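You operate a simulated robot arm through the tools that you are given. There is no shell and no other tool.

Carry out the task below with a simulated robot arm. There is one attempt and no reset: what you move stays moved.

TASK
Let the water out, shut the sink door, fan off, night light on.
Fine: the plug goes to the back of the sink; leave the mirror light.

Only the result counts: the job must be done as asked and must still hold three seconds after the hand-in. Knocking over, shifting, dropping, spilling or breaking anything else fails it.

THE ROBOT
A 6-joint arm with a two-finger parallel gripper, fixed in place. Base frame: the origin is on the floor under the middle of its stand, x ahead of it, y to its left, z up. Lengths are in m, angles in degrees, forces in N, time in s.
With the tool pointing down near the work surface it reaches from about 0.2 to 0.84 m from the base axis. Its first joint turns from -166.0 to 166.0 degrees. Payload 3.91 kg.
The TCP is the grasp point between the finger pads, 0.03 m short of the fingertips. In the tool frame z runs along the fingers and y along their closing line. Largest opening 0.11 m; finger width 0.02, thickness 0.01; the body of the gripper, 0.048 by 0.112 m, starts 0.055 m behind the TCP.
Orientation is that of the tool frame in the base frame, as a unit quaternion [x, y, z, w]. With the fingers straight down and closing along the base's y, the tool's x points along the base's -x, its y along +y and its z along -z.

THE INTERFACE
- The arm moves only by the tool send_rows. Its argument "motion" is a list of rows, each a list of 7 numbers: the shift along the base's x, y, z in units of 100 mm (1.0 is 100 mm), then the turn, a rotation vector about the base's x, y, z in units of 60 degrees (1.0 is 60 degrees), then the opening, from 0 (shut) to 1 (fully open). In form: [[x, y, z, wx, wy, wz, grip], ...]. A call has 1 to 20 rows; each row is the pose to reach, as a shift and turn from the pose commanded when the call began. A call with a number of a shift or a turn outside -1 to 1 is refused whole. Each row takes 0.2 s and may step no farther than 0.05 m and 8.6 degrees from the row before; otherwise, or with a gripper value out of range, the whole call is refused. A pose out of reach is approached as far as the arm can. The call stops where the force on the tool passes 90 N (or 10 N more than at its start, if that is more) or the arm is blocked; 0.2 s more then pass. The fingers move at their own pace (about 0.108 m/s each) and stop on an object; they squeeze with about 25 N. The grip force told is the motor's: it shows also when the fingers shut on nothing. Time passes only in rows, and 0.2 s behind the last, so rows that repeat a pose let the fingers close. It gives the time, the measured TCP pose, the force on the tool (base axes), the opening and the grip force at its end, in the units of the frame above (readings bear some noise), with the torque about the TCP (base axes, N m) and any sound that the robot's microphone picked up.
- Cameras (640 x 400 px; columns grow to the right, rows downward): "scene" is fixed at [0.2178, 0.6477, 1.512]; the picture's right is [-0.72, -0.69, 0.00], its down [-0.60, 0.63, -0.50] and it looks along [0.35, -0.36, -0.87] (base axes); focal length 214 px, centre (320, 200). "wrist" rides on the gripper at [0.077, 0.007, -0.114] in the tool frame; the picture's right is [-0.09, 1.00, 0.00], its down [-0.80, -0.07, -0.59] and it looks along [-0.59, -0.05, 0.80] (tool axes); focal length 270 px, centre (320, 200). There is no depth. A picture from a camera that has moved, and an enlarged one, comes with that camera's place and axes in the base frame and with its lens.
- capture(camera): a new picture of that camera. It takes no simulated time.
- move_column(by): slides the trunk up (or, below 0, down) by that many m; the arm rides with it, the base frame stays. It gives what a move gives, with no picture.
- zoom(camera, box): a new picture of the part [left, top, right, bottom] of that camera's present view, enlarged. It takes no simulated time.
- close_job(): hands the job in; it is judged then, once.

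Places have to be worked out from the pictures, the camera data and where the tool is seen. Open the gripper and draw the arm clear of the work before you hand the job in, unless the task says otherwise.

The tools are called after ">>>" as a command line: name --pt "numbers of a row" for each row, then --argument value for the rest, lists and objects as JSON in quotes. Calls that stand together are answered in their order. send_rows: Moves the arm, as the interface text tells. Its arguments: {"type":"object","properties":{"motion":{"type":"array","items":{"type":"array","items":{"type":"number"}}}},"required":["motion"]} The other tools are called the same way: move_column (by) moves the trunk up or down; capture (camera) takes a picture; zoom (camera, box) takes an enlarged picture of a part of a camera's view; close_job () hands the job in.

At the start:

```text
time_s: 0.0
tool_pos: [0.3706, 0.2327, 1.2546]
ee_rot: [0.0, 1.0, 0.0, 0.0]
wrist_force: [-0.4, 0.6, -0.6]
moment: [0.03, -0.04, -0.02]
width: 0.1099
grasp_force: 0.1
trunk travel left (down, up): [-0.338, 0.202]
```

scene: 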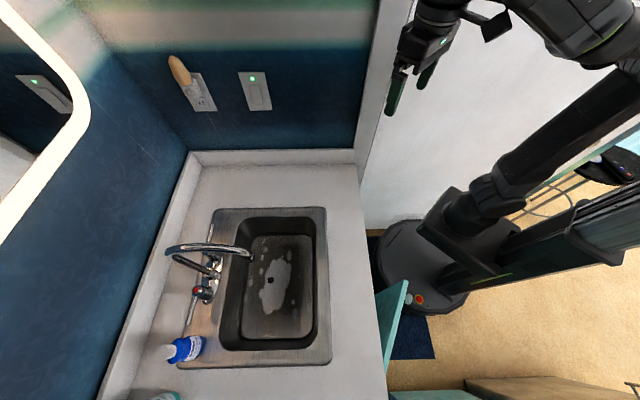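
wrist: 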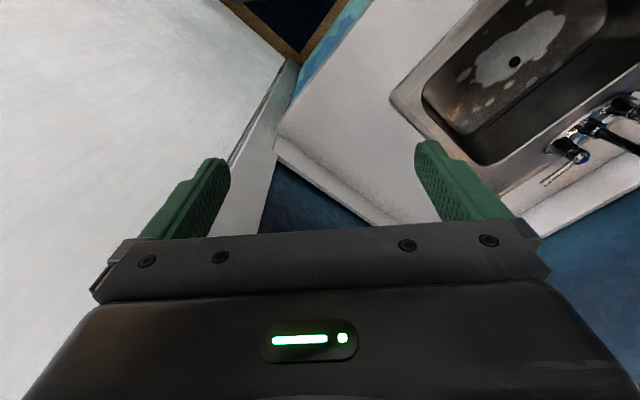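

I begin by looking at the scene in detail: the sink, the wall plates, and the cabinet door near the robot base.

>>> zoom --camera "scene" --box '[160, 190, 400, 400]'

>>> zoom --camera "scene" --box '[140, 40, 300, 140]'

>>> zoom --camera "scene" --box '[360, 250, 640, 400]'

>>> zoom --camera "scene" --box '[0, 40, 100, 220]'

```text
1.90 times, centred on (280, 295) of scene
camera zoom: at [0.2178, 0.6477, 1.512], right [-0.72, -0.69, 0.0], down [-0.6, 0.63, -0.5], along [0.35, -0.36, -0.87], focal length 408 px, centre (396, 19)
```

zoom: 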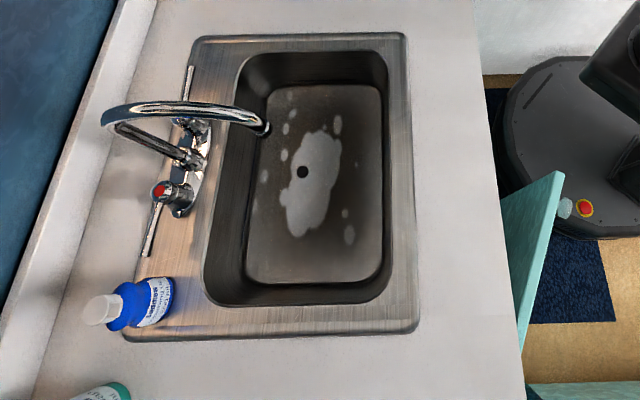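

```text
4.00 times, centred on (220, 90) of scene
camera zoom: at [0.2178, 0.6477, 1.512], right [-0.72, -0.69, 0.0], down [-0.6, 0.63, -0.5], along [0.35, -0.36, -0.87], focal length 858 px, centre (720, 640)
```

zoom: 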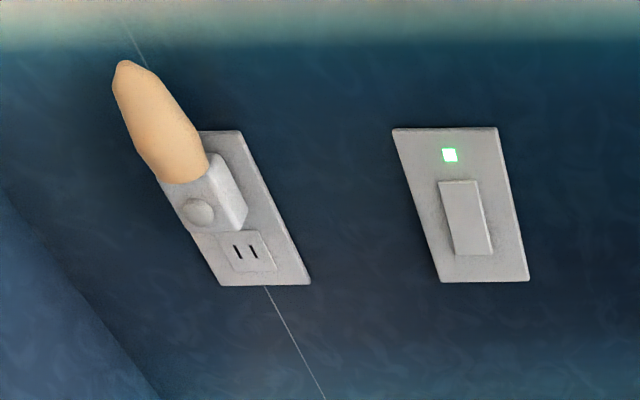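

```text
2.29 times, centred on (500, 325) of scene
camera zoom: at [0.2178, 0.6477, 1.512], right [-0.72, -0.69, 0.0], down [-0.6, 0.63, -0.5], along [0.35, -0.36, -0.87], focal length 490 px, centre (-91, -86)
```

zoom: 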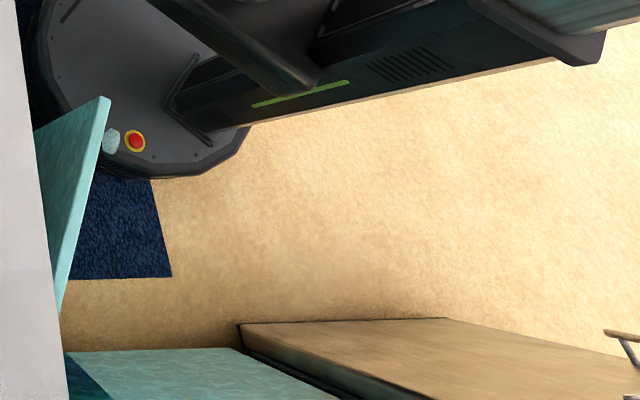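

```text
2.22 times, centred on (50, 130) of scene
camera zoom: at [0.2178, 0.6477, 1.512], right [-0.72, -0.69, 0.0], down [-0.6, 0.63, -0.5], along [0.35, -0.36, -0.87], focal length 477 px, centre (920, 356)
```

zoom: 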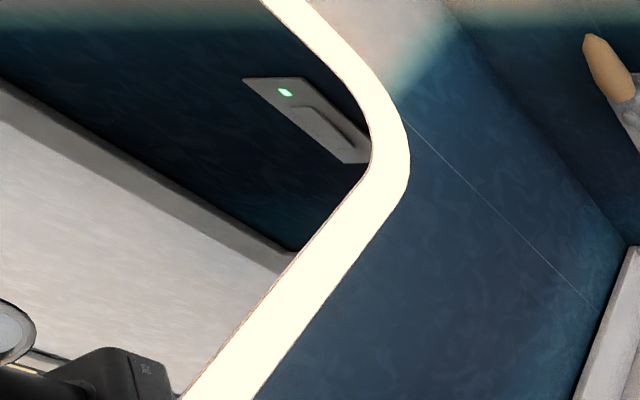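

The drain triangulates to about (0.444, 0.675, 0.69), and the counter's front edge runs diagonally at 45° to my axes. I take closer looks at the sink through the wrist camera before moving.

>>> zoom --camera "wrist" --box '[380, 0, 640, 200]'

>>> zoom --camera "scene" --box '[230, 240, 310, 330]'

>>> zoom --camera "scene" --box '[365, 270, 445, 400]'

```text
2.00 times, centred on (510, 100) of wrist
camera zoom: at [0.2944, 0.2381, 1.3703], right [0.09, 1.0, 0.0], down [0.8, -0.07, 0.59], along [0.59, -0.05, -0.8], focal length 541 px, centre (-60, 400)
```

zoom: 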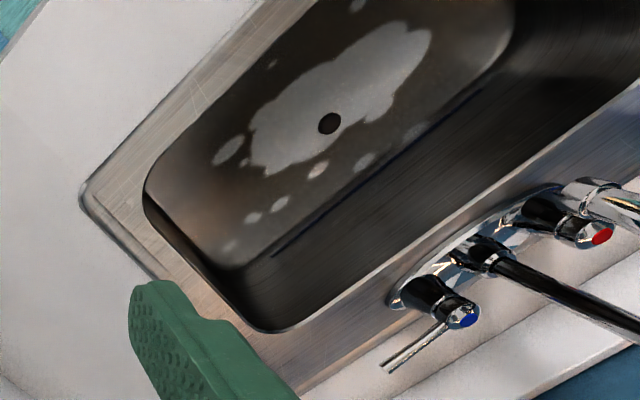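

```text
4.44 times, centred on (270, 285) of scene
camera zoom: at [0.2178, 0.6477, 1.512], right [-0.72, -0.69, 0.0], down [-0.6, 0.63, -0.5], along [0.35, -0.36, -0.87], focal length 953 px, centre (542, -178)
```

zoom: 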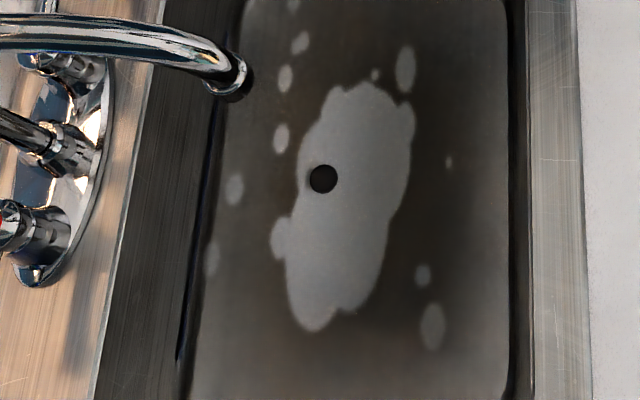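

```text
3.08 times, centred on (405, 335) of scene
camera zoom: at [0.2178, 0.6477, 1.512], right [-0.72, -0.69, 0.0], down [-0.6, 0.63, -0.5], along [0.35, -0.36, -0.87], focal length 660 px, centre (58, -215)
```

zoom: 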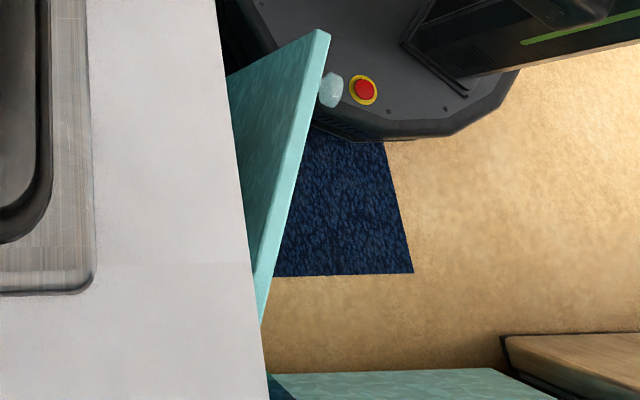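

The drain/plug sits near (0.444, 0.675) and the counter top is at z≈0.812. The counter's axes are u=(0.707,0.707) towards the mirror and v=(-0.707,0.707) along the counter. I rotate the tool 45° and shift it so the wrist camera looks over the sink.

>>> send_rows --pt "-0.07 0.13 0 0 0 0.125 1" --pt "-0.14 0.26 0 0 0 0.25 1" --pt "-0.21 0.39 0 0 0 0.375 1" --pt "-0.29 0.52 0 0 0 0.5 1" --pt "-0.36 0.65 0 0 0 0.625 1" --pt "-0.43 0.78 0 0 0 0.75 1"

>>> send_rows --pt "-0.22 0.39 0 0 0 0 1" --pt "-0.43 0.78 0 0 0 0 1"

>>> send_rows --pt "-0.22 0.39 0 0 0 0 1" --pt "-0.43 0.78 0 0 0 0 1"

>>> capture --camera "wrist"

>>> capture --camera "scene"

```text
time_s: 1.4
tool_pos: [0.3293, 0.3096, 1.2553]
ee_rot: [-0.384, 0.923, -0.001, 0.0]
wrist_force: [-0.4, -0.8, -0.1]
moment: [0.02, -0.01, 0.02]
width: 0.1103
grasp_force: 0.0
trunk travel left (down, up): [-0.338, 0.202]
```

```text
time_s: 2.0
tool_pos: [0.2869, 0.3856, 1.2493]
ee_rot: [-0.384, 0.923, 0.001, 0.002]
wrist_force: [0.4, -0.4, 0.0]
moment: [-0.01, -0.02, -0.02]
width: 0.11
grasp_force: 0.1
out of reach, approached as far as the arm can: row 2
trunk travel left (down, up): [-0.338, 0.202]
```

```text
time_s: 2.6
tool_pos: [0.2416, 0.4593, 1.2362]
ee_rot: [-0.383, 0.924, 0.001, 0.002]
wrist_force: [-1.3, -0.1, 0.0]
moment: [-0.02, 0.0, 0.01]
width: 0.1098
grasp_force: 0.0
out of reach, approached as far as the arm can: row 1, 2
trunk travel left (down, up): [-0.338, 0.202]
```

```text
taken
camera wrist: at [0.1807, 0.4095, 1.3514], right [-0.64, 0.77, 0.0], down [0.62, 0.52, 0.6], along [0.46, 0.38, -0.8], focal length 270 px, centre (320, 200)
```

wrist: 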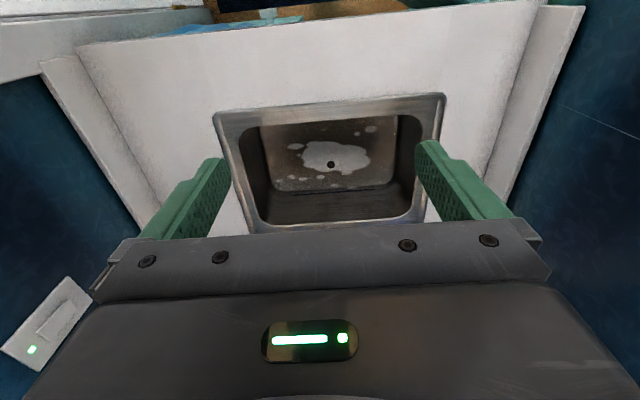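

```text
taken
```

scene: 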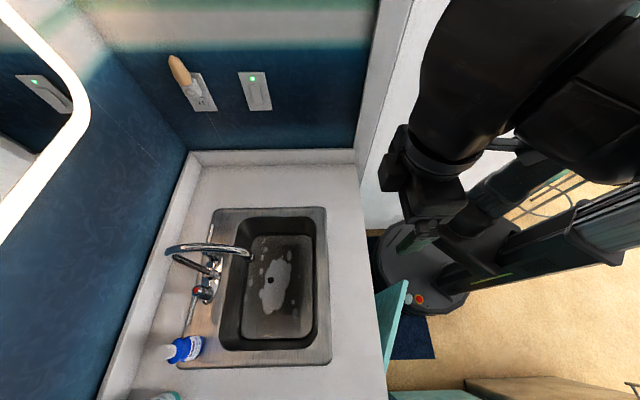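

The arm is near its upper limit here. I zoom in on the sink, then lower the hand for a closer view.

>>> zoom --camera "wrist" --box '[210, 80, 450, 230]'

>>> zoom --camera "wrist" --box '[0, 260, 120, 400]'

>>> send_rows --pt "0.1 0.1 -0.4 0 0 0 1" --pt "0.2 0.2 -0.8 0 0 0 1" --pt "0.25 0.25 -1.0 0 0 0 1"

>>> capture --camera "wrist"

```text
2.67 times, centred on (330, 155) of wrist
camera zoom: at [0.1807, 0.4095, 1.3514], right [-0.64, 0.77, 0.0], down [0.62, 0.52, 0.6], along [0.46, 0.38, -0.8], focal length 721 px, centre (293, 320)
```

zoom: 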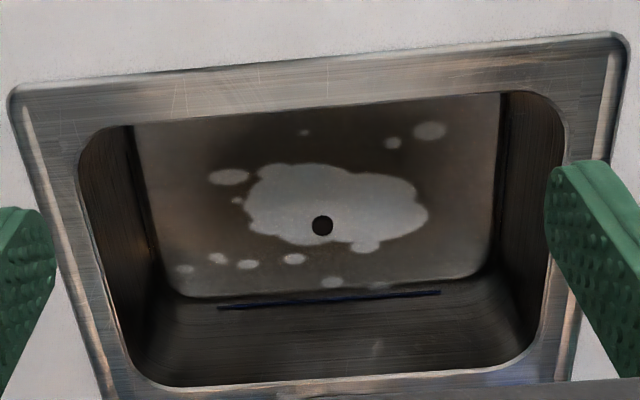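

```text
2.86 times, centred on (60, 330) of wrist
camera zoom: at [0.1807, 0.4095, 1.3514], right [-0.64, 0.77, 0.0], down [0.62, 0.52, 0.6], along [0.46, 0.38, -0.8], focal length 772 px, centre (1063, -171)
```

zoom: 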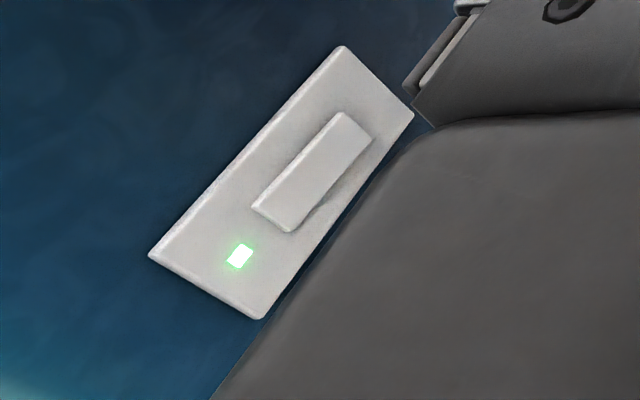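

```text
time_s: 3.4
tool_pos: [0.2664, 0.4852, 1.1345]
ee_rot: [-0.382, 0.924, 0.0, 0.0]
wrist_force: [0.1, -0.1, -0.4]
moment: [0.0, 0.0, -0.02]
width: 0.11
grasp_force: 0.1
trunk travel left (down, up): [-0.338, 0.202]
```

```text
taken
camera wrist: at [0.2059, 0.4345, 1.2499], right [-0.64, 0.77, 0.0], down [0.62, 0.52, 0.59], along [0.46, 0.38, -0.8], focal length 270 px, centre (320, 200)
```

wrist: 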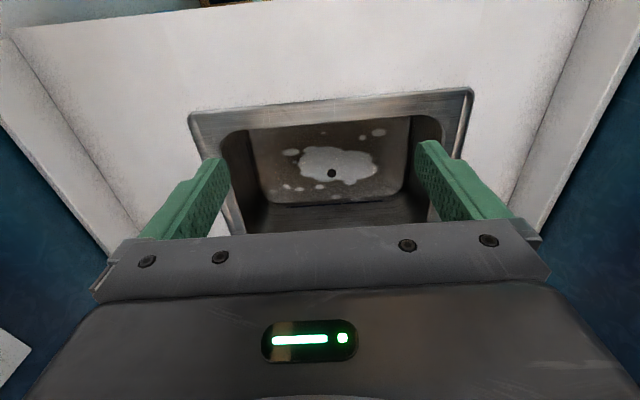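

I tilt the tool about 50° outwards so the wrist camera can see the faucet, mirror wall and back ledge.

>>> send_rows --pt "0 0 0 0.098 -0.098 0 1" --pt "0 0 0 0.196 -0.196 0 1" --pt "0 0 0 0.294 -0.294 0 1" --pt "0 0 0 0.392 -0.392 0 1" --pt "0 0 0 0.49 -0.49 0 1" --pt "0 0 0 0.589 -0.589 0 1"

>>> capture --camera "wrist"

```text
time_s: 4.8
tool_pos: [0.2654, 0.4844, 1.134]
ee_rot: [-0.347, 0.837, 0.162, 0.391]
wrist_force: [0.6, -0.7, -0.5]
moment: [-0.01, -0.01, 0.03]
width: 0.11
grasp_force: 0.1
trunk travel left (down, up): [-0.338, 0.202]
```

```text
taken
camera wrist: at [0.1632, 0.392, 1.1501], right [-0.67, 0.74, 0.07], down [0.09, -0.01, 1.0], along [0.74, 0.67, -0.06], focal length 270 px, centre (320, 200)
```

wrist: 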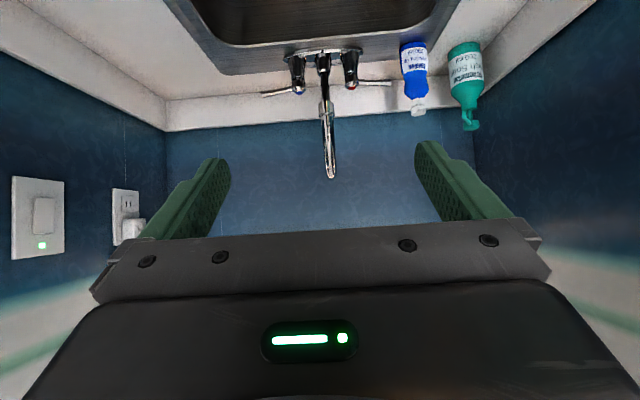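

The picture is upside down, but it shows the faucet, bottles, outlet and switch plate well. I zoom in on the plates, the faucet and both side walls.

>>> zoom --camera "wrist" --box '[0, 150, 160, 290]'

>>> zoom --camera "wrist" --box '[230, 0, 430, 190]'

>>> zoom --camera "wrist" --box '[380, 0, 640, 240]'

```text
2.86 times, centred on (80, 220) of wrist
camera zoom: at [0.1632, 0.392, 1.1501], right [-0.67, 0.74, 0.07], down [0.09, -0.01, 1.0], along [0.74, 0.67, -0.06], focal length 772 px, centre (1006, 143)
```

zoom: 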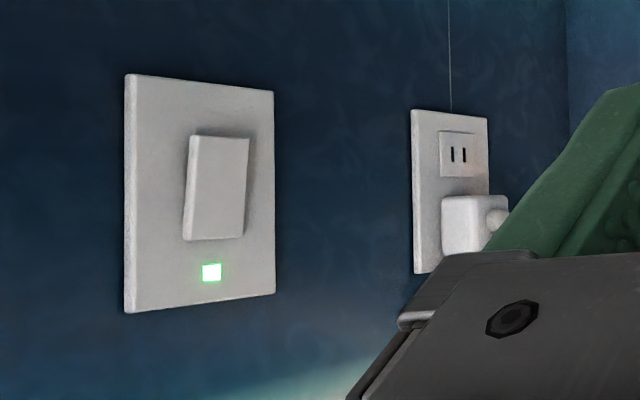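

```text
2.11 times, centred on (330, 95) of wrist
camera zoom: at [0.1632, 0.392, 1.1501], right [-0.67, 0.74, 0.07], down [0.09, -0.01, 1.0], along [0.74, 0.67, -0.06], focal length 569 px, centre (299, 421)
```

zoom: 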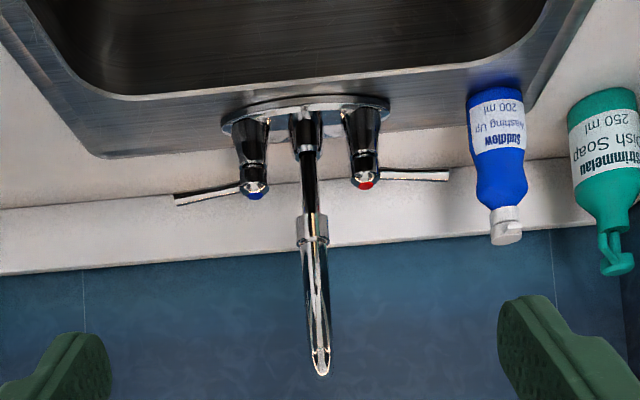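

```text
1.67 times, centred on (510, 120) of wrist
camera zoom: at [0.1632, 0.392, 1.1501], right [-0.67, 0.74, 0.07], down [0.09, -0.01, 1.0], along [0.74, 0.67, -0.06], focal length 450 px, centre (3, 333)
```

zoom: 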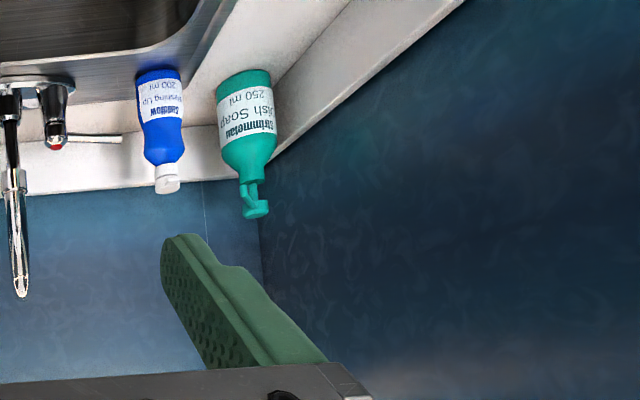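

I zoom the scene camera on the faucet to determine its spout geometry.

>>> zoom --camera "scene" --box '[155, 225, 265, 310]'

>>> zoom --camera "scene" --box '[140, 320, 240, 400]'

```text
4.71 times, centred on (210, 268) of scene
camera zoom: at [0.2178, 0.6477, 1.512], right [-0.72, -0.69, 0.0], down [-0.6, 0.63, -0.5], along [0.35, -0.36, -0.87], focal length 1009 px, centre (838, -118)
```

zoom: 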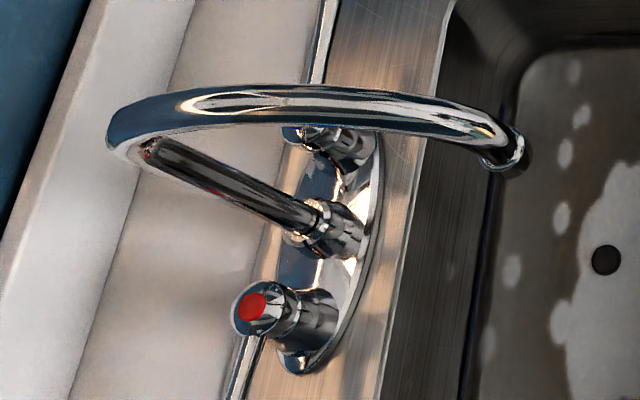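

```text
5.00 times, centred on (190, 360) of scene
camera zoom: at [0.2178, 0.6477, 1.512], right [-0.72, -0.69, 0.0], down [-0.6, 0.63, -0.5], along [0.35, -0.36, -0.87], focal length 1072 px, centre (970, -600)
```

zoom: 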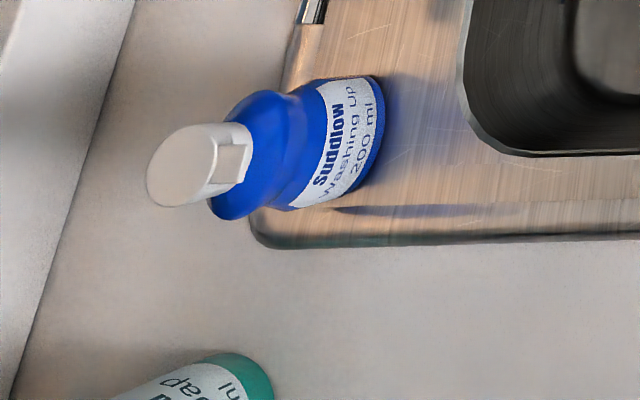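

The spout outlet hangs nearly over the plug: its tip is about (u 0.78, z 0.99) and its arc tops out near z 1.09. I un-tilt the tool and go lower in front of the spout to inspect the plug from close up.

>>> send_rows --pt "0.0 0.0 0 -0.098 0.098 0 1" --pt "0.0 0.0 0 -0.196 0.196 0 1" --pt "0.05 0.05 -0.2 -0.294 0.294 0 1" --pt "0.1 0.1 -0.4 -0.392 0.392 0 1" --pt "0.15 0.15 -0.6 -0.49 0.49 0 1" --pt "0.2 0.2 -0.8 -0.589 0.589 0 1"

>>> send_rows --pt "0.15 0.17 -0.4 0 0 0 1" --pt "0.25 0.3 -0.8 0 0 0 1" --pt "0.3 0.35 -1.0 0 0 0 1"

>>> capture --camera "wrist"

>>> capture --camera "scene"

```text
time_s: 6.2
tool_pos: [0.2861, 0.5042, 1.0563]
ee_rot: [-0.384, 0.923, 0.0, 0.0]
wrist_force: [-0.4, -0.2, 0.4]
moment: [0.02, -0.01, -0.01]
width: 0.1098
grasp_force: 0.0
trunk travel left (down, up): [-0.338, 0.202]
```

```text
time_s: 7.0
tool_pos: [0.3159, 0.5394, 0.9546]
ee_rot: [-0.383, 0.924, 0.0, 0.0]
wrist_force: [0.7, 0.2, 0.1]
moment: [0.01, -0.01, 0.0]
width: 0.11
grasp_force: 0.0
trunk travel left (down, up): [-0.338, 0.202]
```

```text
taken
camera wrist: at [0.2551, 0.4899, 1.0705], right [-0.64, 0.77, 0.0], down [0.62, 0.52, 0.59], along [0.46, 0.38, -0.8], focal length 270 px, centre (320, 200)
```

wrist: 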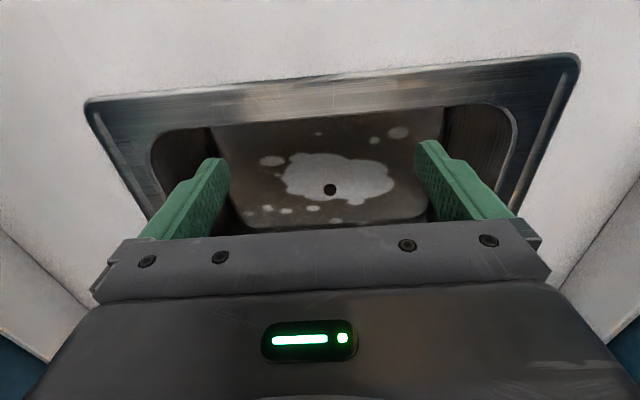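

```text
taken
```

scene: 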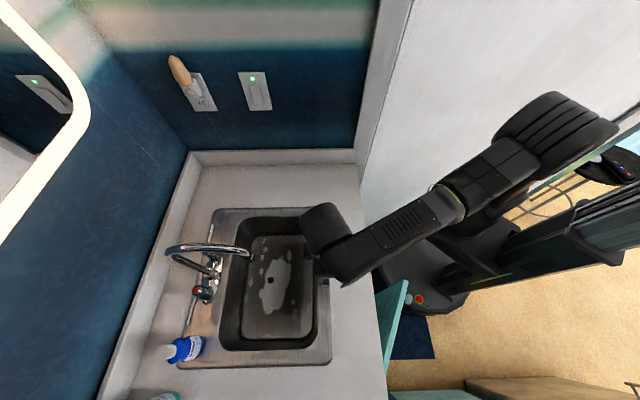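

I zoom in on the plug from here.

>>> zoom --camera "wrist" --box '[260, 140, 400, 230]'

>>> zoom --camera "wrist" --box '[305, 170, 355, 205]'

>>> zoom --camera "scene" --box '[255, 265, 285, 295]'

```text
4.44 times, centred on (330, 185) of wrist
camera zoom: at [0.2551, 0.4899, 1.0705], right [-0.64, 0.77, 0.0], down [0.62, 0.52, 0.59], along [0.46, 0.38, -0.8], focal length 1201 px, centre (276, 267)
```

zoom: 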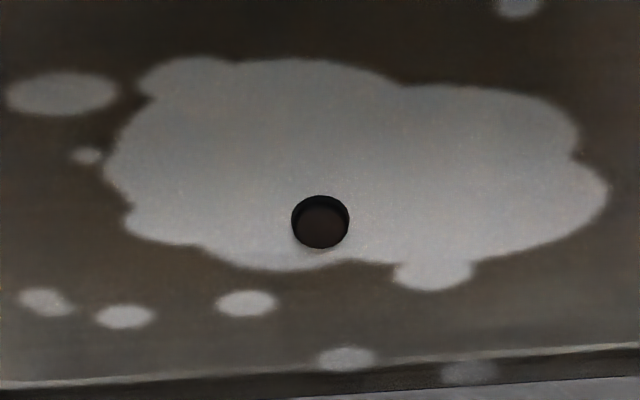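

```text
11.43 times, centred on (330, 188) of wrist
camera zoom: at [0.2551, 0.4899, 1.0705], right [-0.64, 0.77, 0.0], down [0.62, 0.52, 0.59], along [0.46, 0.38, -0.8], focal length 3089 px, centre (206, 343)
```

zoom: 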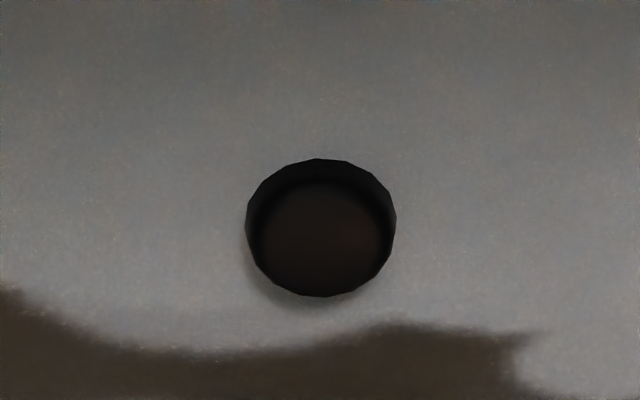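

```text
13.33 times, centred on (270, 280) of scene
camera zoom: at [0.2178, 0.6477, 1.512], right [-0.72, -0.69, 0.0], down [-0.6, 0.63, -0.5], along [0.35, -0.36, -0.87], focal length 2860 px, centre (987, -867)
```

zoom: 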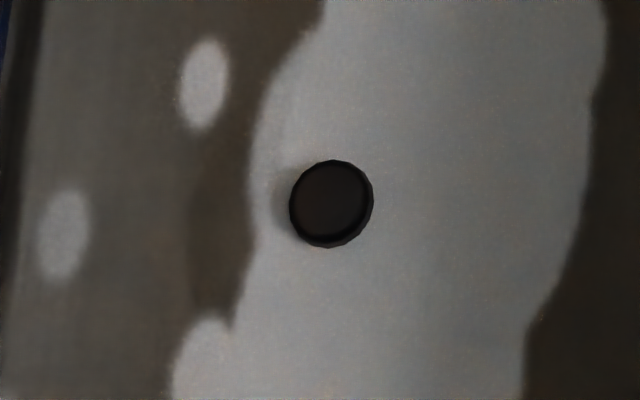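

The knob top triangulates to about (0.446, 0.674, 0.687): a roughly 22 mm knob poking out of the water. Before touching anything I look at the switch and night light on the right-hand wall, raising the hand and turning it to face that wall.

>>> send_rows --pt "0.0 0.0 0.3 0 0 -0.14 1" --pt "0.0 0.0 0.6 0 0 -0.28 1" --pt "0.1 -0.05 0.9 0 0 -0.42 1" --pt "0.2 -0.15 1.0 0 0 -0.56 1" --pt "0.3 -0.25 1.0 0 0 -0.7 1" --pt "0.4 -0.35 1.0 0 0 -0.84 1"

>>> send_rows --pt "0.1 -0.1 0.1 0 0 -0.132 1" --pt "0.2 -0.2 0.2 0 0 -0.264 1" --pt "0.3 -0.3 0.3 0 0 -0.396 1" --pt "0.35 -0.35 0.4 0 0 -0.528 1" --pt "0.35 -0.35 0.5 0 0 -0.66 1"

>>> send_rows --pt "0 0 0 -0.098 -0.098 0 1" --pt "0 0 0 -0.196 -0.196 0 1" --pt "0 0 0 -0.294 -0.294 0 1" --pt "0 0 0 -0.392 -0.392 0 1" --pt "0 0 0 -0.49 -0.49 0 1" --pt "0 0 0 -0.589 -0.589 0 1"

>>> capture --camera "wrist"

>>> capture --camera "scene"

```text
time_s: 8.4
tool_pos: [0.3557, 0.5049, 1.0558]
ee_rot: [0.048, 0.999, -0.001, 0.0]
wrist_force: [-0.9, 0.7, 0.0]
moment: [-0.03, 0.02, 0.01]
width: 0.1102
grasp_force: 0.1
trunk travel left (down, up): [-0.338, 0.202]
```

```text
time_s: 9.6
tool_pos: [0.3906, 0.4694, 1.1068]
ee_rot: [0.383, 0.924, 0.0, 0.0]
wrist_force: [-0.2, -0.5, -0.2]
moment: [0.01, 0.03, -0.01]
width: 0.1102
grasp_force: 0.0
trunk travel left (down, up): [-0.338, 0.202]
```

```text
time_s: 11.0
tool_pos: [0.3904, 0.4703, 1.106]
ee_rot: [0.347, 0.837, -0.162, 0.391]
wrist_force: [-0.4, -0.3, -0.7]
moment: [-0.03, -0.01, -0.04]
width: 0.1099
grasp_force: 0.1
trunk travel left (down, up): [-0.338, 0.202]
```

```text
taken
camera wrist: at [0.2978, 0.5714, 1.1205], right [0.74, 0.66, 0.07], down [-0.01, -0.09, 1.0], along [0.67, -0.74, -0.06], focal length 270 px, centre (320, 200)
```

wrist: 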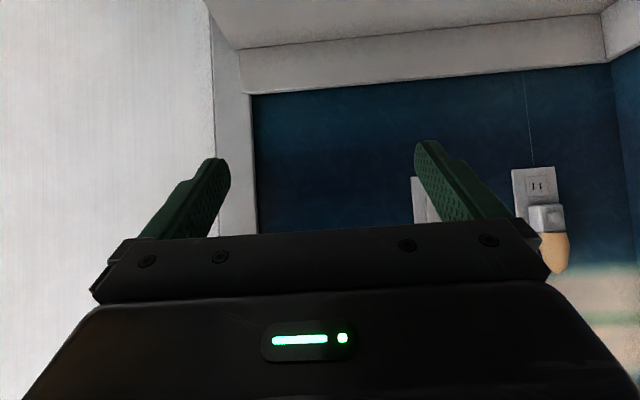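

```text
taken
```

scene: 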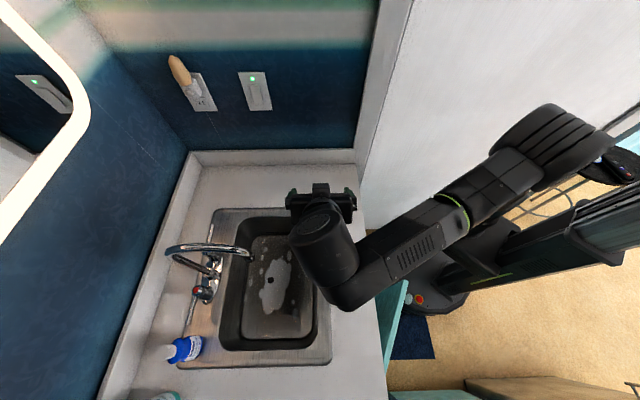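

The plates are partly hidden by the fingers. I raise the trunk 0.1 m so they come into the free part of the view.

>>> move_column --by 0.1

>>> capture --camera "wrist"

```text
time_s: 12.3
tool_pos: [0.3903, 0.47, 1.2052]
ee_rot: [0.347, 0.838, -0.162, 0.39]
wrist_force: [-0.1, -0.1, -0.2]
moment: [0.02, 0.0, 0.01]
width: 0.11
grasp_force: 0.2
trunk travel left (down, up): [-0.438, 0.102]
```

```text
taken
camera wrist: at [0.2977, 0.5715, 1.2205], right [0.74, 0.66, 0.07], down [-0.01, -0.09, 1.0], along [0.67, -0.74, -0.06], focal length 270 px, centre (320, 200)
```

wrist: 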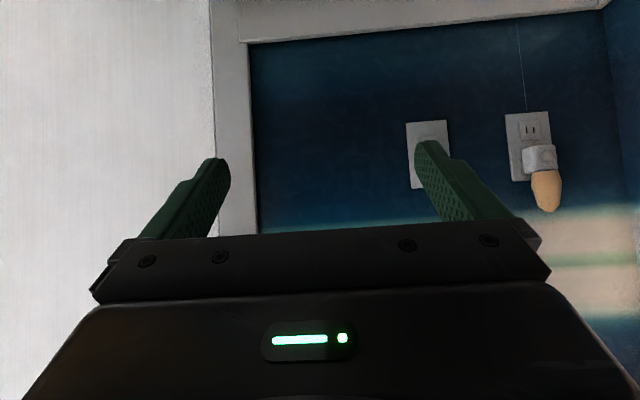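

The fingers still cover the switch. I close the gripper, which is harmless here, to clear the view.

>>> send_rows --pt "0 0 0.0 0 0 0 0" --pt "0 0 0.1 0 0 0 0" --pt "0 0 0.2 0 0 0 0" --pt "0 0 0.2 0 0 0 0"

>>> zoom --camera "wrist" --box '[380, 80, 580, 220]'

>>> zoom --camera "wrist" --box '[500, 100, 580, 220]'

>>> capture --camera "wrist"

```text
time_s: 13.3
tool_pos: [0.3907, 0.4707, 1.2237]
ee_rot: [0.346, 0.838, -0.162, 0.391]
wrist_force: [0.7, 0.3, 0.1]
moment: [-0.01, -0.02, 0.01]
width: 0.0
grasp_force: 24.8
trunk travel left (down, up): [-0.438, 0.102]
```

```text
2.86 times, centred on (480, 150) of wrist
camera zoom: at [0.2981, 0.5711, 1.2403], right [0.74, 0.66, 0.07], down [-0.01, -0.09, 1.0], along [0.67, -0.74, -0.06], focal length 772 px, centre (-137, 343)
```

zoom: 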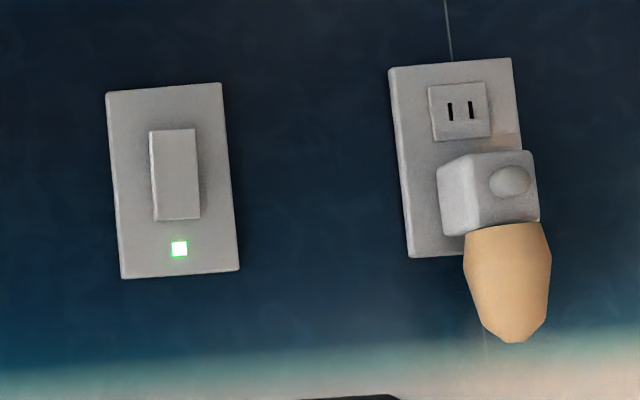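

```text
3.33 times, centred on (540, 160) of wrist
camera zoom: at [0.2981, 0.5711, 1.2403], right [0.74, 0.66, 0.07], down [-0.01, -0.09, 1.0], along [0.67, -0.74, -0.06], focal length 901 px, centre (-413, 333)
```

zoom: 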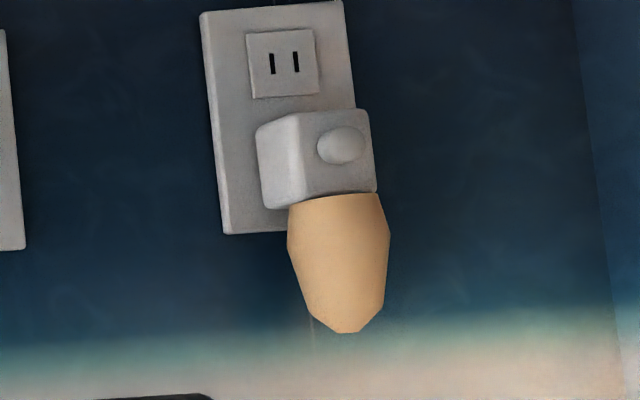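

```text
taken
camera wrist: at [0.2981, 0.5711, 1.2403], right [0.74, 0.66, 0.07], down [-0.01, -0.09, 1.0], along [0.67, -0.74, -0.06], focal length 270 px, centre (320, 200)
```

wrist: 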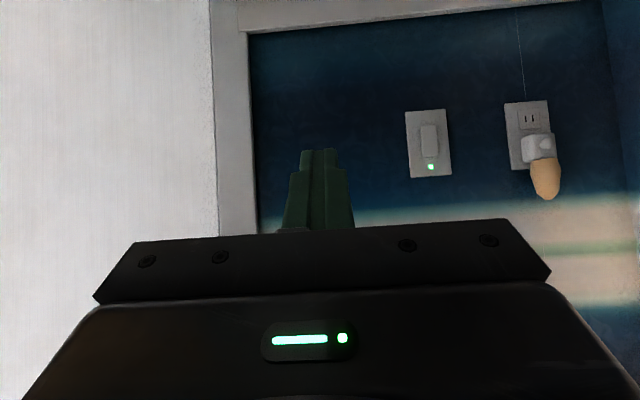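

The right wall holds one rocker with a lit green LED and the outlet with the night light, which is off and has a domed button on its front. I still need to find out which control belongs to the fan and which to the mirror light, so I check the rest of the scene.

>>> zoom --camera "scene" --box '[480, 100, 640, 300]'

>>> zoom --camera "scene" --box '[0, 0, 200, 120]'

>>> zoom --camera "scene" --box '[460, 340, 640, 400]'

>>> zoom --camera "wrist" --box '[540, 0, 640, 240]'

```text
2.00 times, centred on (560, 200) of scene
camera zoom: at [0.2178, 0.6477, 1.512], right [-0.72, -0.69, 0.0], down [-0.6, 0.63, -0.5], along [0.35, -0.36, -0.87], focal length 429 px, centre (-160, 200)
```

zoom: 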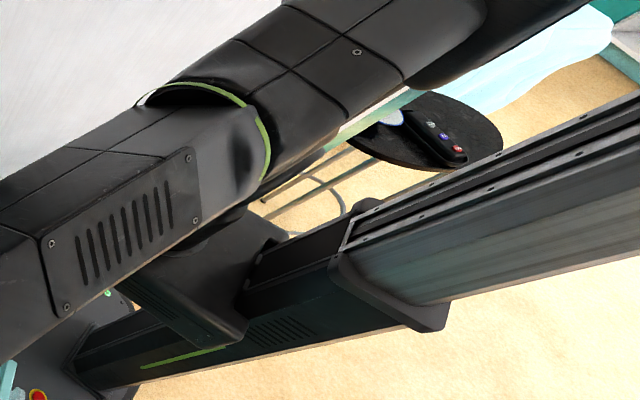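

```text
3.20 times, centred on (100, 60) of scene
camera zoom: at [0.2178, 0.6477, 1.512], right [-0.72, -0.69, 0.0], down [-0.6, 0.63, -0.5], along [0.35, -0.36, -0.87], focal length 686 px, centre (1024, 648)
```

zoom: 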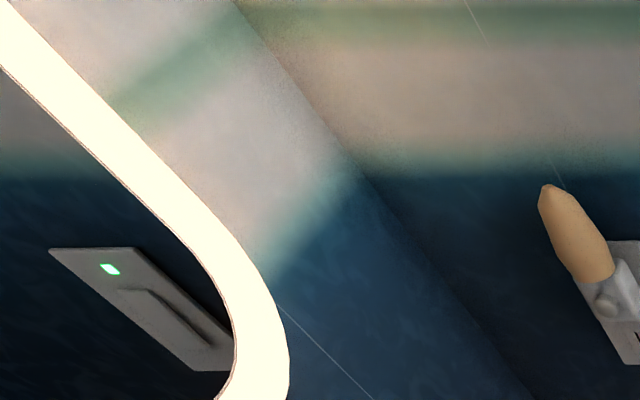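

```text
3.56 times, centred on (550, 370) of scene
camera zoom: at [0.2178, 0.6477, 1.512], right [-0.72, -0.69, 0.0], down [-0.6, 0.63, -0.5], along [0.35, -0.36, -0.87], focal length 763 px, centre (-498, -404)
```

zoom: 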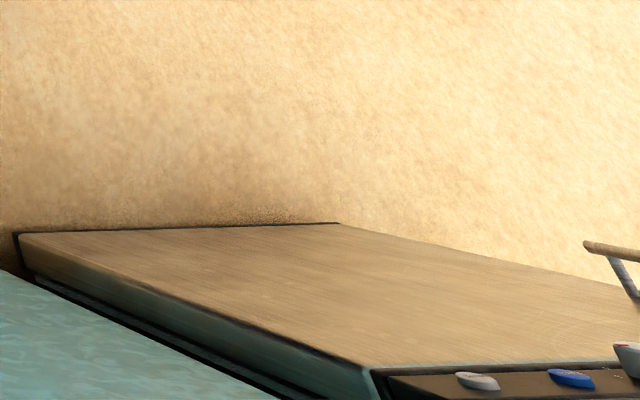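

```text
1.67 times, centred on (590, 120) of wrist
camera zoom: at [0.2981, 0.5711, 1.2403], right [0.74, 0.66, 0.07], down [-0.01, -0.09, 1.0], along [0.67, -0.74, -0.06], focal length 450 px, centre (-130, 333)
```

zoom: 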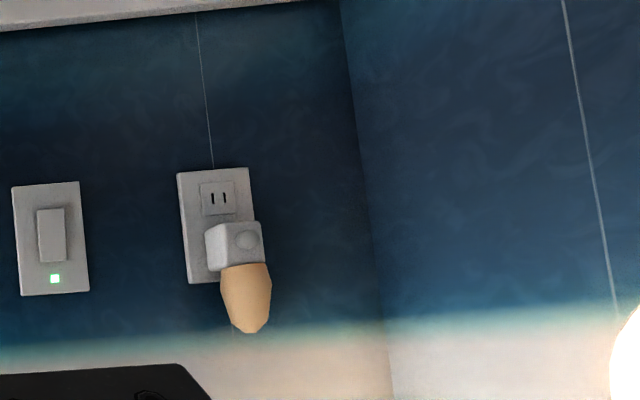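

There is a small round black stand with a three-button remote-like object behind the robot. I zoom in on it, and on the drawers at the lower right, to see whether either belongs to the fan.

>>> zoom --camera "scene" --box '[560, 130, 640, 190]'

>>> zoom --camera "scene" --box '[560, 370, 640, 400]'

>>> zoom --camera "scene" --box '[600, 100, 640, 150]'

```text
6.67 times, centred on (600, 160) of scene
camera zoom: at [0.2178, 0.6477, 1.512], right [-0.72, -0.69, 0.0], down [-0.6, 0.63, -0.5], along [0.35, -0.36, -0.87], focal length 1430 px, centre (-1547, 467)
```

zoom: 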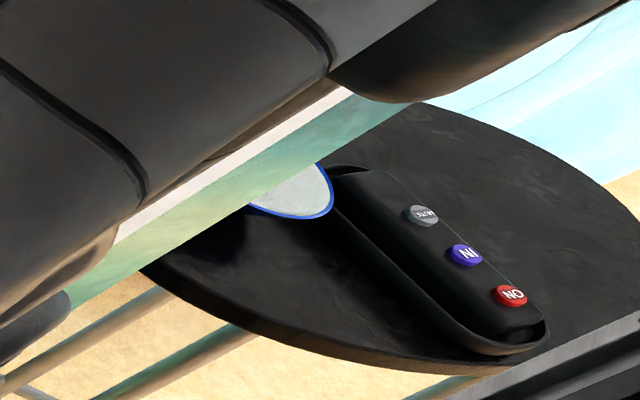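

```text
8.00 times, centred on (600, 385) of scene
camera zoom: at [0.2178, 0.6477, 1.512], right [-0.72, -0.69, 0.0], down [-0.6, 0.63, -0.5], along [0.35, -0.36, -0.87], focal length 1716 px, centre (-1920, -1280)
```

zoom: 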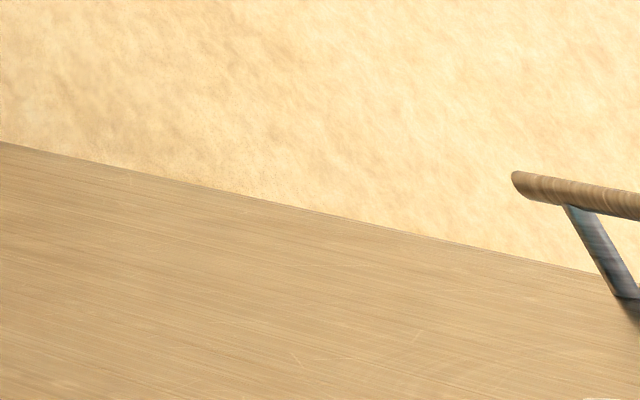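

```text
8.00 times, centred on (620, 125) of scene
camera zoom: at [0.2178, 0.6477, 1.512], right [-0.72, -0.69, 0.0], down [-0.6, 0.63, -0.5], along [0.35, -0.36, -0.87], focal length 1716 px, centre (-2080, 800)
```

zoom: 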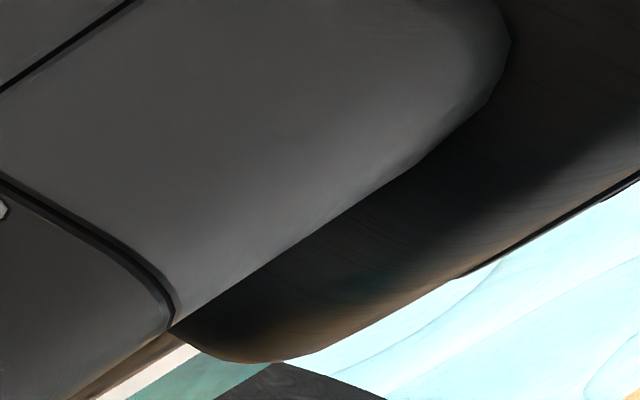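

The remote's buttons look like "MUTE / IN / ON", a TV remote and unrelated to the fan. I turn the camera back towards the mirror wall and then the left wall to look for any other switch.

>>> send_rows --pt "-0.1 -0.1 0.0 0 0 0.14 0" --pt "-0.2 -0.2 0.0 0 0 0.28 0" --pt "-0.3 -0.3 0.0 0 0 0.42 0" --pt "-0.4 -0.4 0.0 0 0 0.56 0" --pt "-0.5 -0.5 0.0 0 0 0.7 0" --pt "-0.6 -0.6 0.0 0 0 0.84 0"

>>> send_rows --pt "0 0 0 0 0 0.132 0" --pt "0 0 0 0 0 0.264 0" --pt "0 0 0 0 0 0.396 0" --pt "0 0 0 0 0 0.528 0" --pt "0 0 0 0 0 0.66 0"

>>> capture --camera "wrist"

```text
time_s: 14.7
tool_pos: [0.3304, 0.4085, 1.2252]
ee_rot: [-0.043, 0.905, 0.02, 0.422]
wrist_force: [0.5, -0.2, -1.0]
moment: [0.06, 0.01, -0.03]
width: 0.0
grasp_force: 25.1
trunk travel left (down, up): [-0.438, 0.102]
```

```text
time_s: 15.9
tool_pos: [0.33, 0.4093, 1.225]
ee_rot: [-0.349, 0.837, 0.163, 0.389]
wrist_force: [-0.7, 0.2, 0.4]
moment: [0.0, -0.03, 0.05]
width: 0.0
grasp_force: 25.1
trunk travel left (down, up): [-0.438, 0.102]
```

```text
taken
camera wrist: at [0.228, 0.3168, 1.2404], right [-0.67, 0.74, 0.07], down [0.09, -0.01, 1.0], along [0.74, 0.67, -0.06], focal length 270 px, centre (320, 200)
```

wrist: 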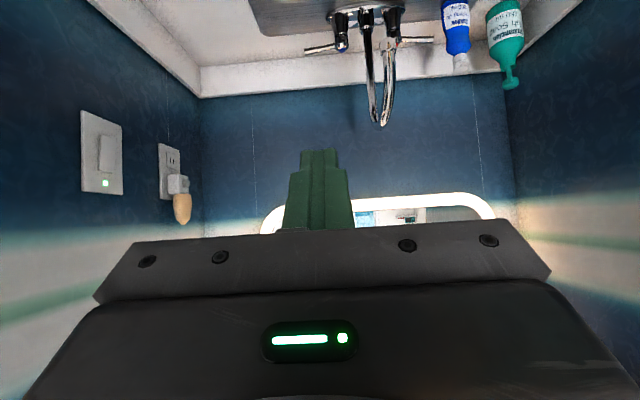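

No other switches are visible here. I tilt further up to inspect the mirror itself, its frame and its reflection.

>>> send_rows --pt "0 0 0 0.1 -0.1 0 0" --pt "0 0 0 0.2 -0.2 0 0" --pt "0 0 0 0.3 -0.3 0 0" --pt "0 0 0 0.4 -0.4 0 0"

>>> capture --camera "wrist"

```text
time_s: 16.9
tool_pos: [0.3305, 0.4097, 1.2252]
ee_rot: [-0.283, 0.688, 0.256, 0.617]
wrist_force: [0.3, -0.3, -0.3]
moment: [0.02, -0.03, 0.0]
width: 0.0001
grasp_force: 25.3
trunk travel left (down, up): [-0.438, 0.102]
```

```text
taken
camera wrist: at [0.2392, 0.3286, 1.1609], right [-0.7, 0.71, 0.09], down [-0.31, -0.41, 0.86], along [0.65, 0.57, 0.5], focal length 270 px, centre (320, 200)
```

wrist: 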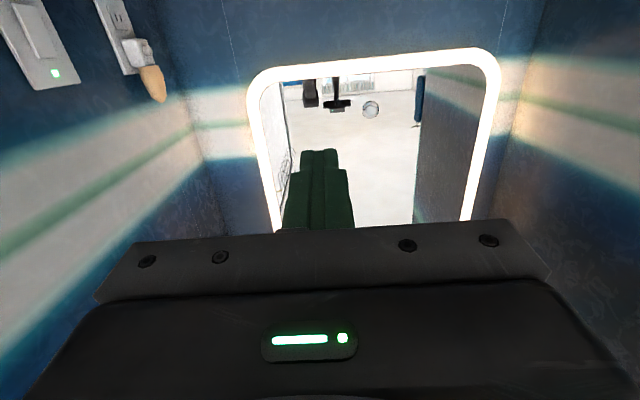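

I zoom into the mirror reflection.

>>> zoom --camera "wrist" --box '[260, 50, 500, 200]'

>>> zoom --camera "wrist" --box '[270, 65, 440, 135]'

```text
2.67 times, centred on (380, 125) of wrist
camera zoom: at [0.2392, 0.3286, 1.1609], right [-0.7, 0.71, 0.09], down [-0.31, -0.41, 0.86], along [0.65, 0.57, 0.5], focal length 721 px, centre (160, 400)
```

zoom: 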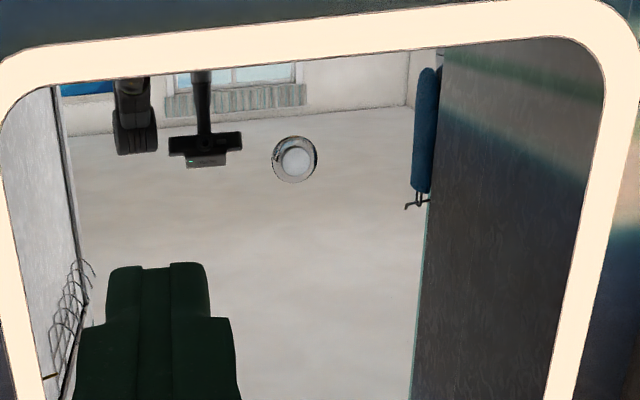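

```text
3.76 times, centred on (355, 100) of wrist
camera zoom: at [0.2392, 0.3286, 1.1609], right [-0.7, 0.71, 0.09], down [-0.31, -0.41, 0.86], along [0.65, 0.57, 0.5], focal length 1018 px, centre (188, 576)
```

zoom: 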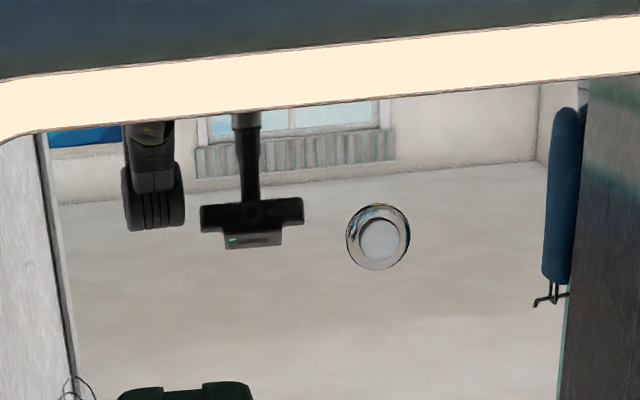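

The mirror shows only a lit frame and the room's ceiling. There is no other switch, so the rocker with the green LED is the fan candidate, and pressing it is reversible. The rocker spans z≈1.10–1.15 at u≈0.784, v≈-0.275, with its lower half protruding. I bring the closed fingers, horizontal, in front of its lower half.

>>> send_rows --pt "0.2 0 -0.05 0 0 -0.14 0" --pt "0.4 0 -0.1 0 0 -0.28 0" --pt "0.6 0 -0.15 0 0 -0.42 0" --pt "0.8 0 -0.2 0 0 -0.56 0"

>>> send_rows --pt "0.25 0 -0.1 0 0 -0.13 0" --pt "0.5 0 -0.2 0 0 -0.26 0" --pt "0.75 -0.05 -0.3 0 0 -0.39 0" --pt "1.0 -0.1 -0.4 0 0 -0.523 0"

>>> send_rows --pt "0.25 0 -0.15 0 0 0 0" --pt "0.5 -0.02 -0.3 0 0 0 0" --pt "0.75 -0.05 -0.45 0 0 0 0" --pt "1.0 -0.07 -0.5 0 0 0 0"

>>> capture --camera "wrist"

>>> capture --camera "scene"

```text
time_s: 17.9
tool_pos: [0.4116, 0.4099, 1.2056]
ee_rot: [-0.073, 0.74, 0.064, 0.666]
wrist_force: [0.4, -0.2, -1.1]
moment: [-0.01, -0.02, -0.01]
width: 0.0
grasp_force: 24.8
trunk travel left (down, up): [-0.438, 0.102]
```

```text
time_s: 18.9
tool_pos: [0.5126, 0.4011, 1.1653]
ee_rot: [0.129, 0.732, -0.118, 0.658]
wrist_force: [0.0, 0.8, 0.1]
moment: [0.0, 0.01, 0.01]
width: 0.0003
grasp_force: 24.5
trunk travel left (down, up): [-0.438, 0.102]
```

```text
time_s: 19.9
tool_pos: [0.61, 0.3927, 1.1151]
ee_rot: [0.129, 0.732, -0.117, 0.659]
wrist_force: [0.8, -0.7, 0.5]
moment: [-0.04, 0.03, -0.01]
width: 0.0
grasp_force: 25.3
trunk travel left (down, up): [-0.438, 0.102]
```

```text
taken
camera wrist: at [0.4977, 0.4404, 1.0515], right [0.35, 0.93, 0.09], down [-0.5, 0.11, 0.86], along [0.79, -0.34, 0.5], focal length 270 px, centre (320, 200)
```

wrist: 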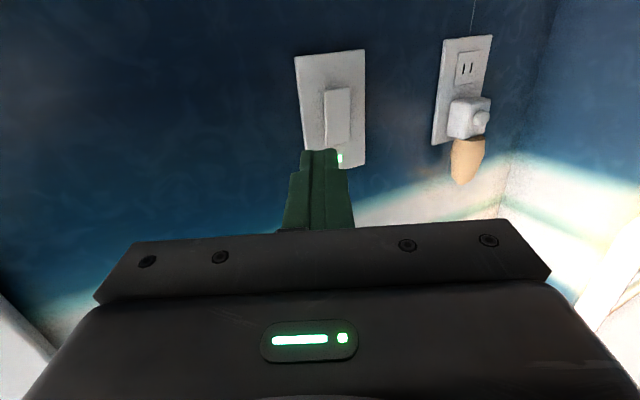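

```text
taken
```

scene: 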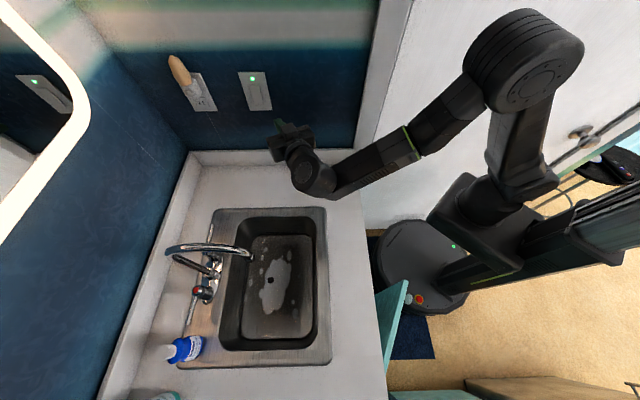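

The fingertips are near the plate. I zoom in to refine the rocker's location and tilt.

>>> zoom --camera "wrist" --box '[270, 40, 400, 190]'

>>> zoom --camera "wrist" --box '[410, 20, 510, 190]'

>>> zoom --camera "scene" --box '[220, 50, 330, 210]'

```text
2.67 times, centred on (335, 115) of wrist
camera zoom: at [0.4977, 0.4404, 1.0515], right [0.35, 0.93, 0.09], down [-0.5, 0.11, 0.86], along [0.79, -0.34, 0.5], focal length 721 px, centre (280, 427)
```

zoom: 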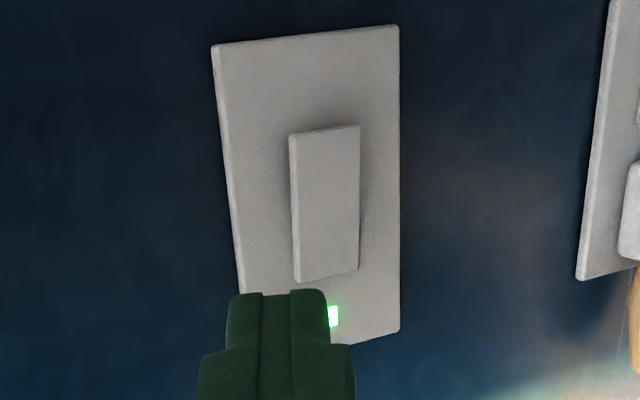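

```text
2.35 times, centred on (460, 105) of wrist
camera zoom: at [0.4977, 0.4404, 1.0515], right [0.35, 0.93, 0.09], down [-0.5, 0.11, 0.86], along [0.79, -0.34, 0.5], focal length 636 px, centre (-9, 424)
```

zoom: 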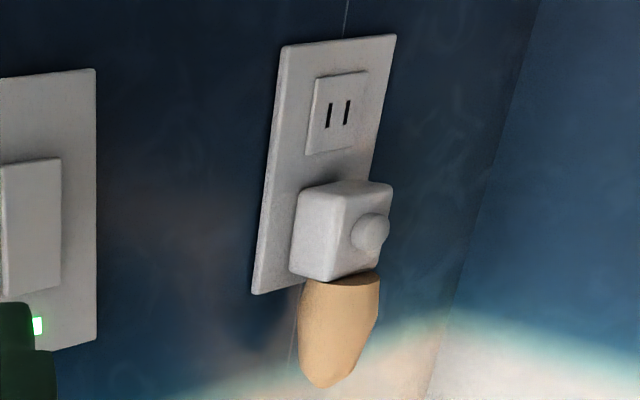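

```text
2.50 times, centred on (275, 130) of scene
camera zoom: at [0.2178, 0.6477, 1.512], right [-0.72, -0.69, 0.0], down [-0.6, 0.63, -0.5], along [0.35, -0.36, -0.87], focal length 536 px, centre (432, 375)
```

zoom: 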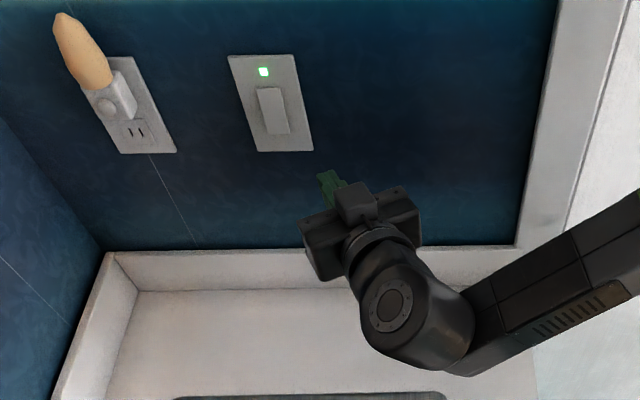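

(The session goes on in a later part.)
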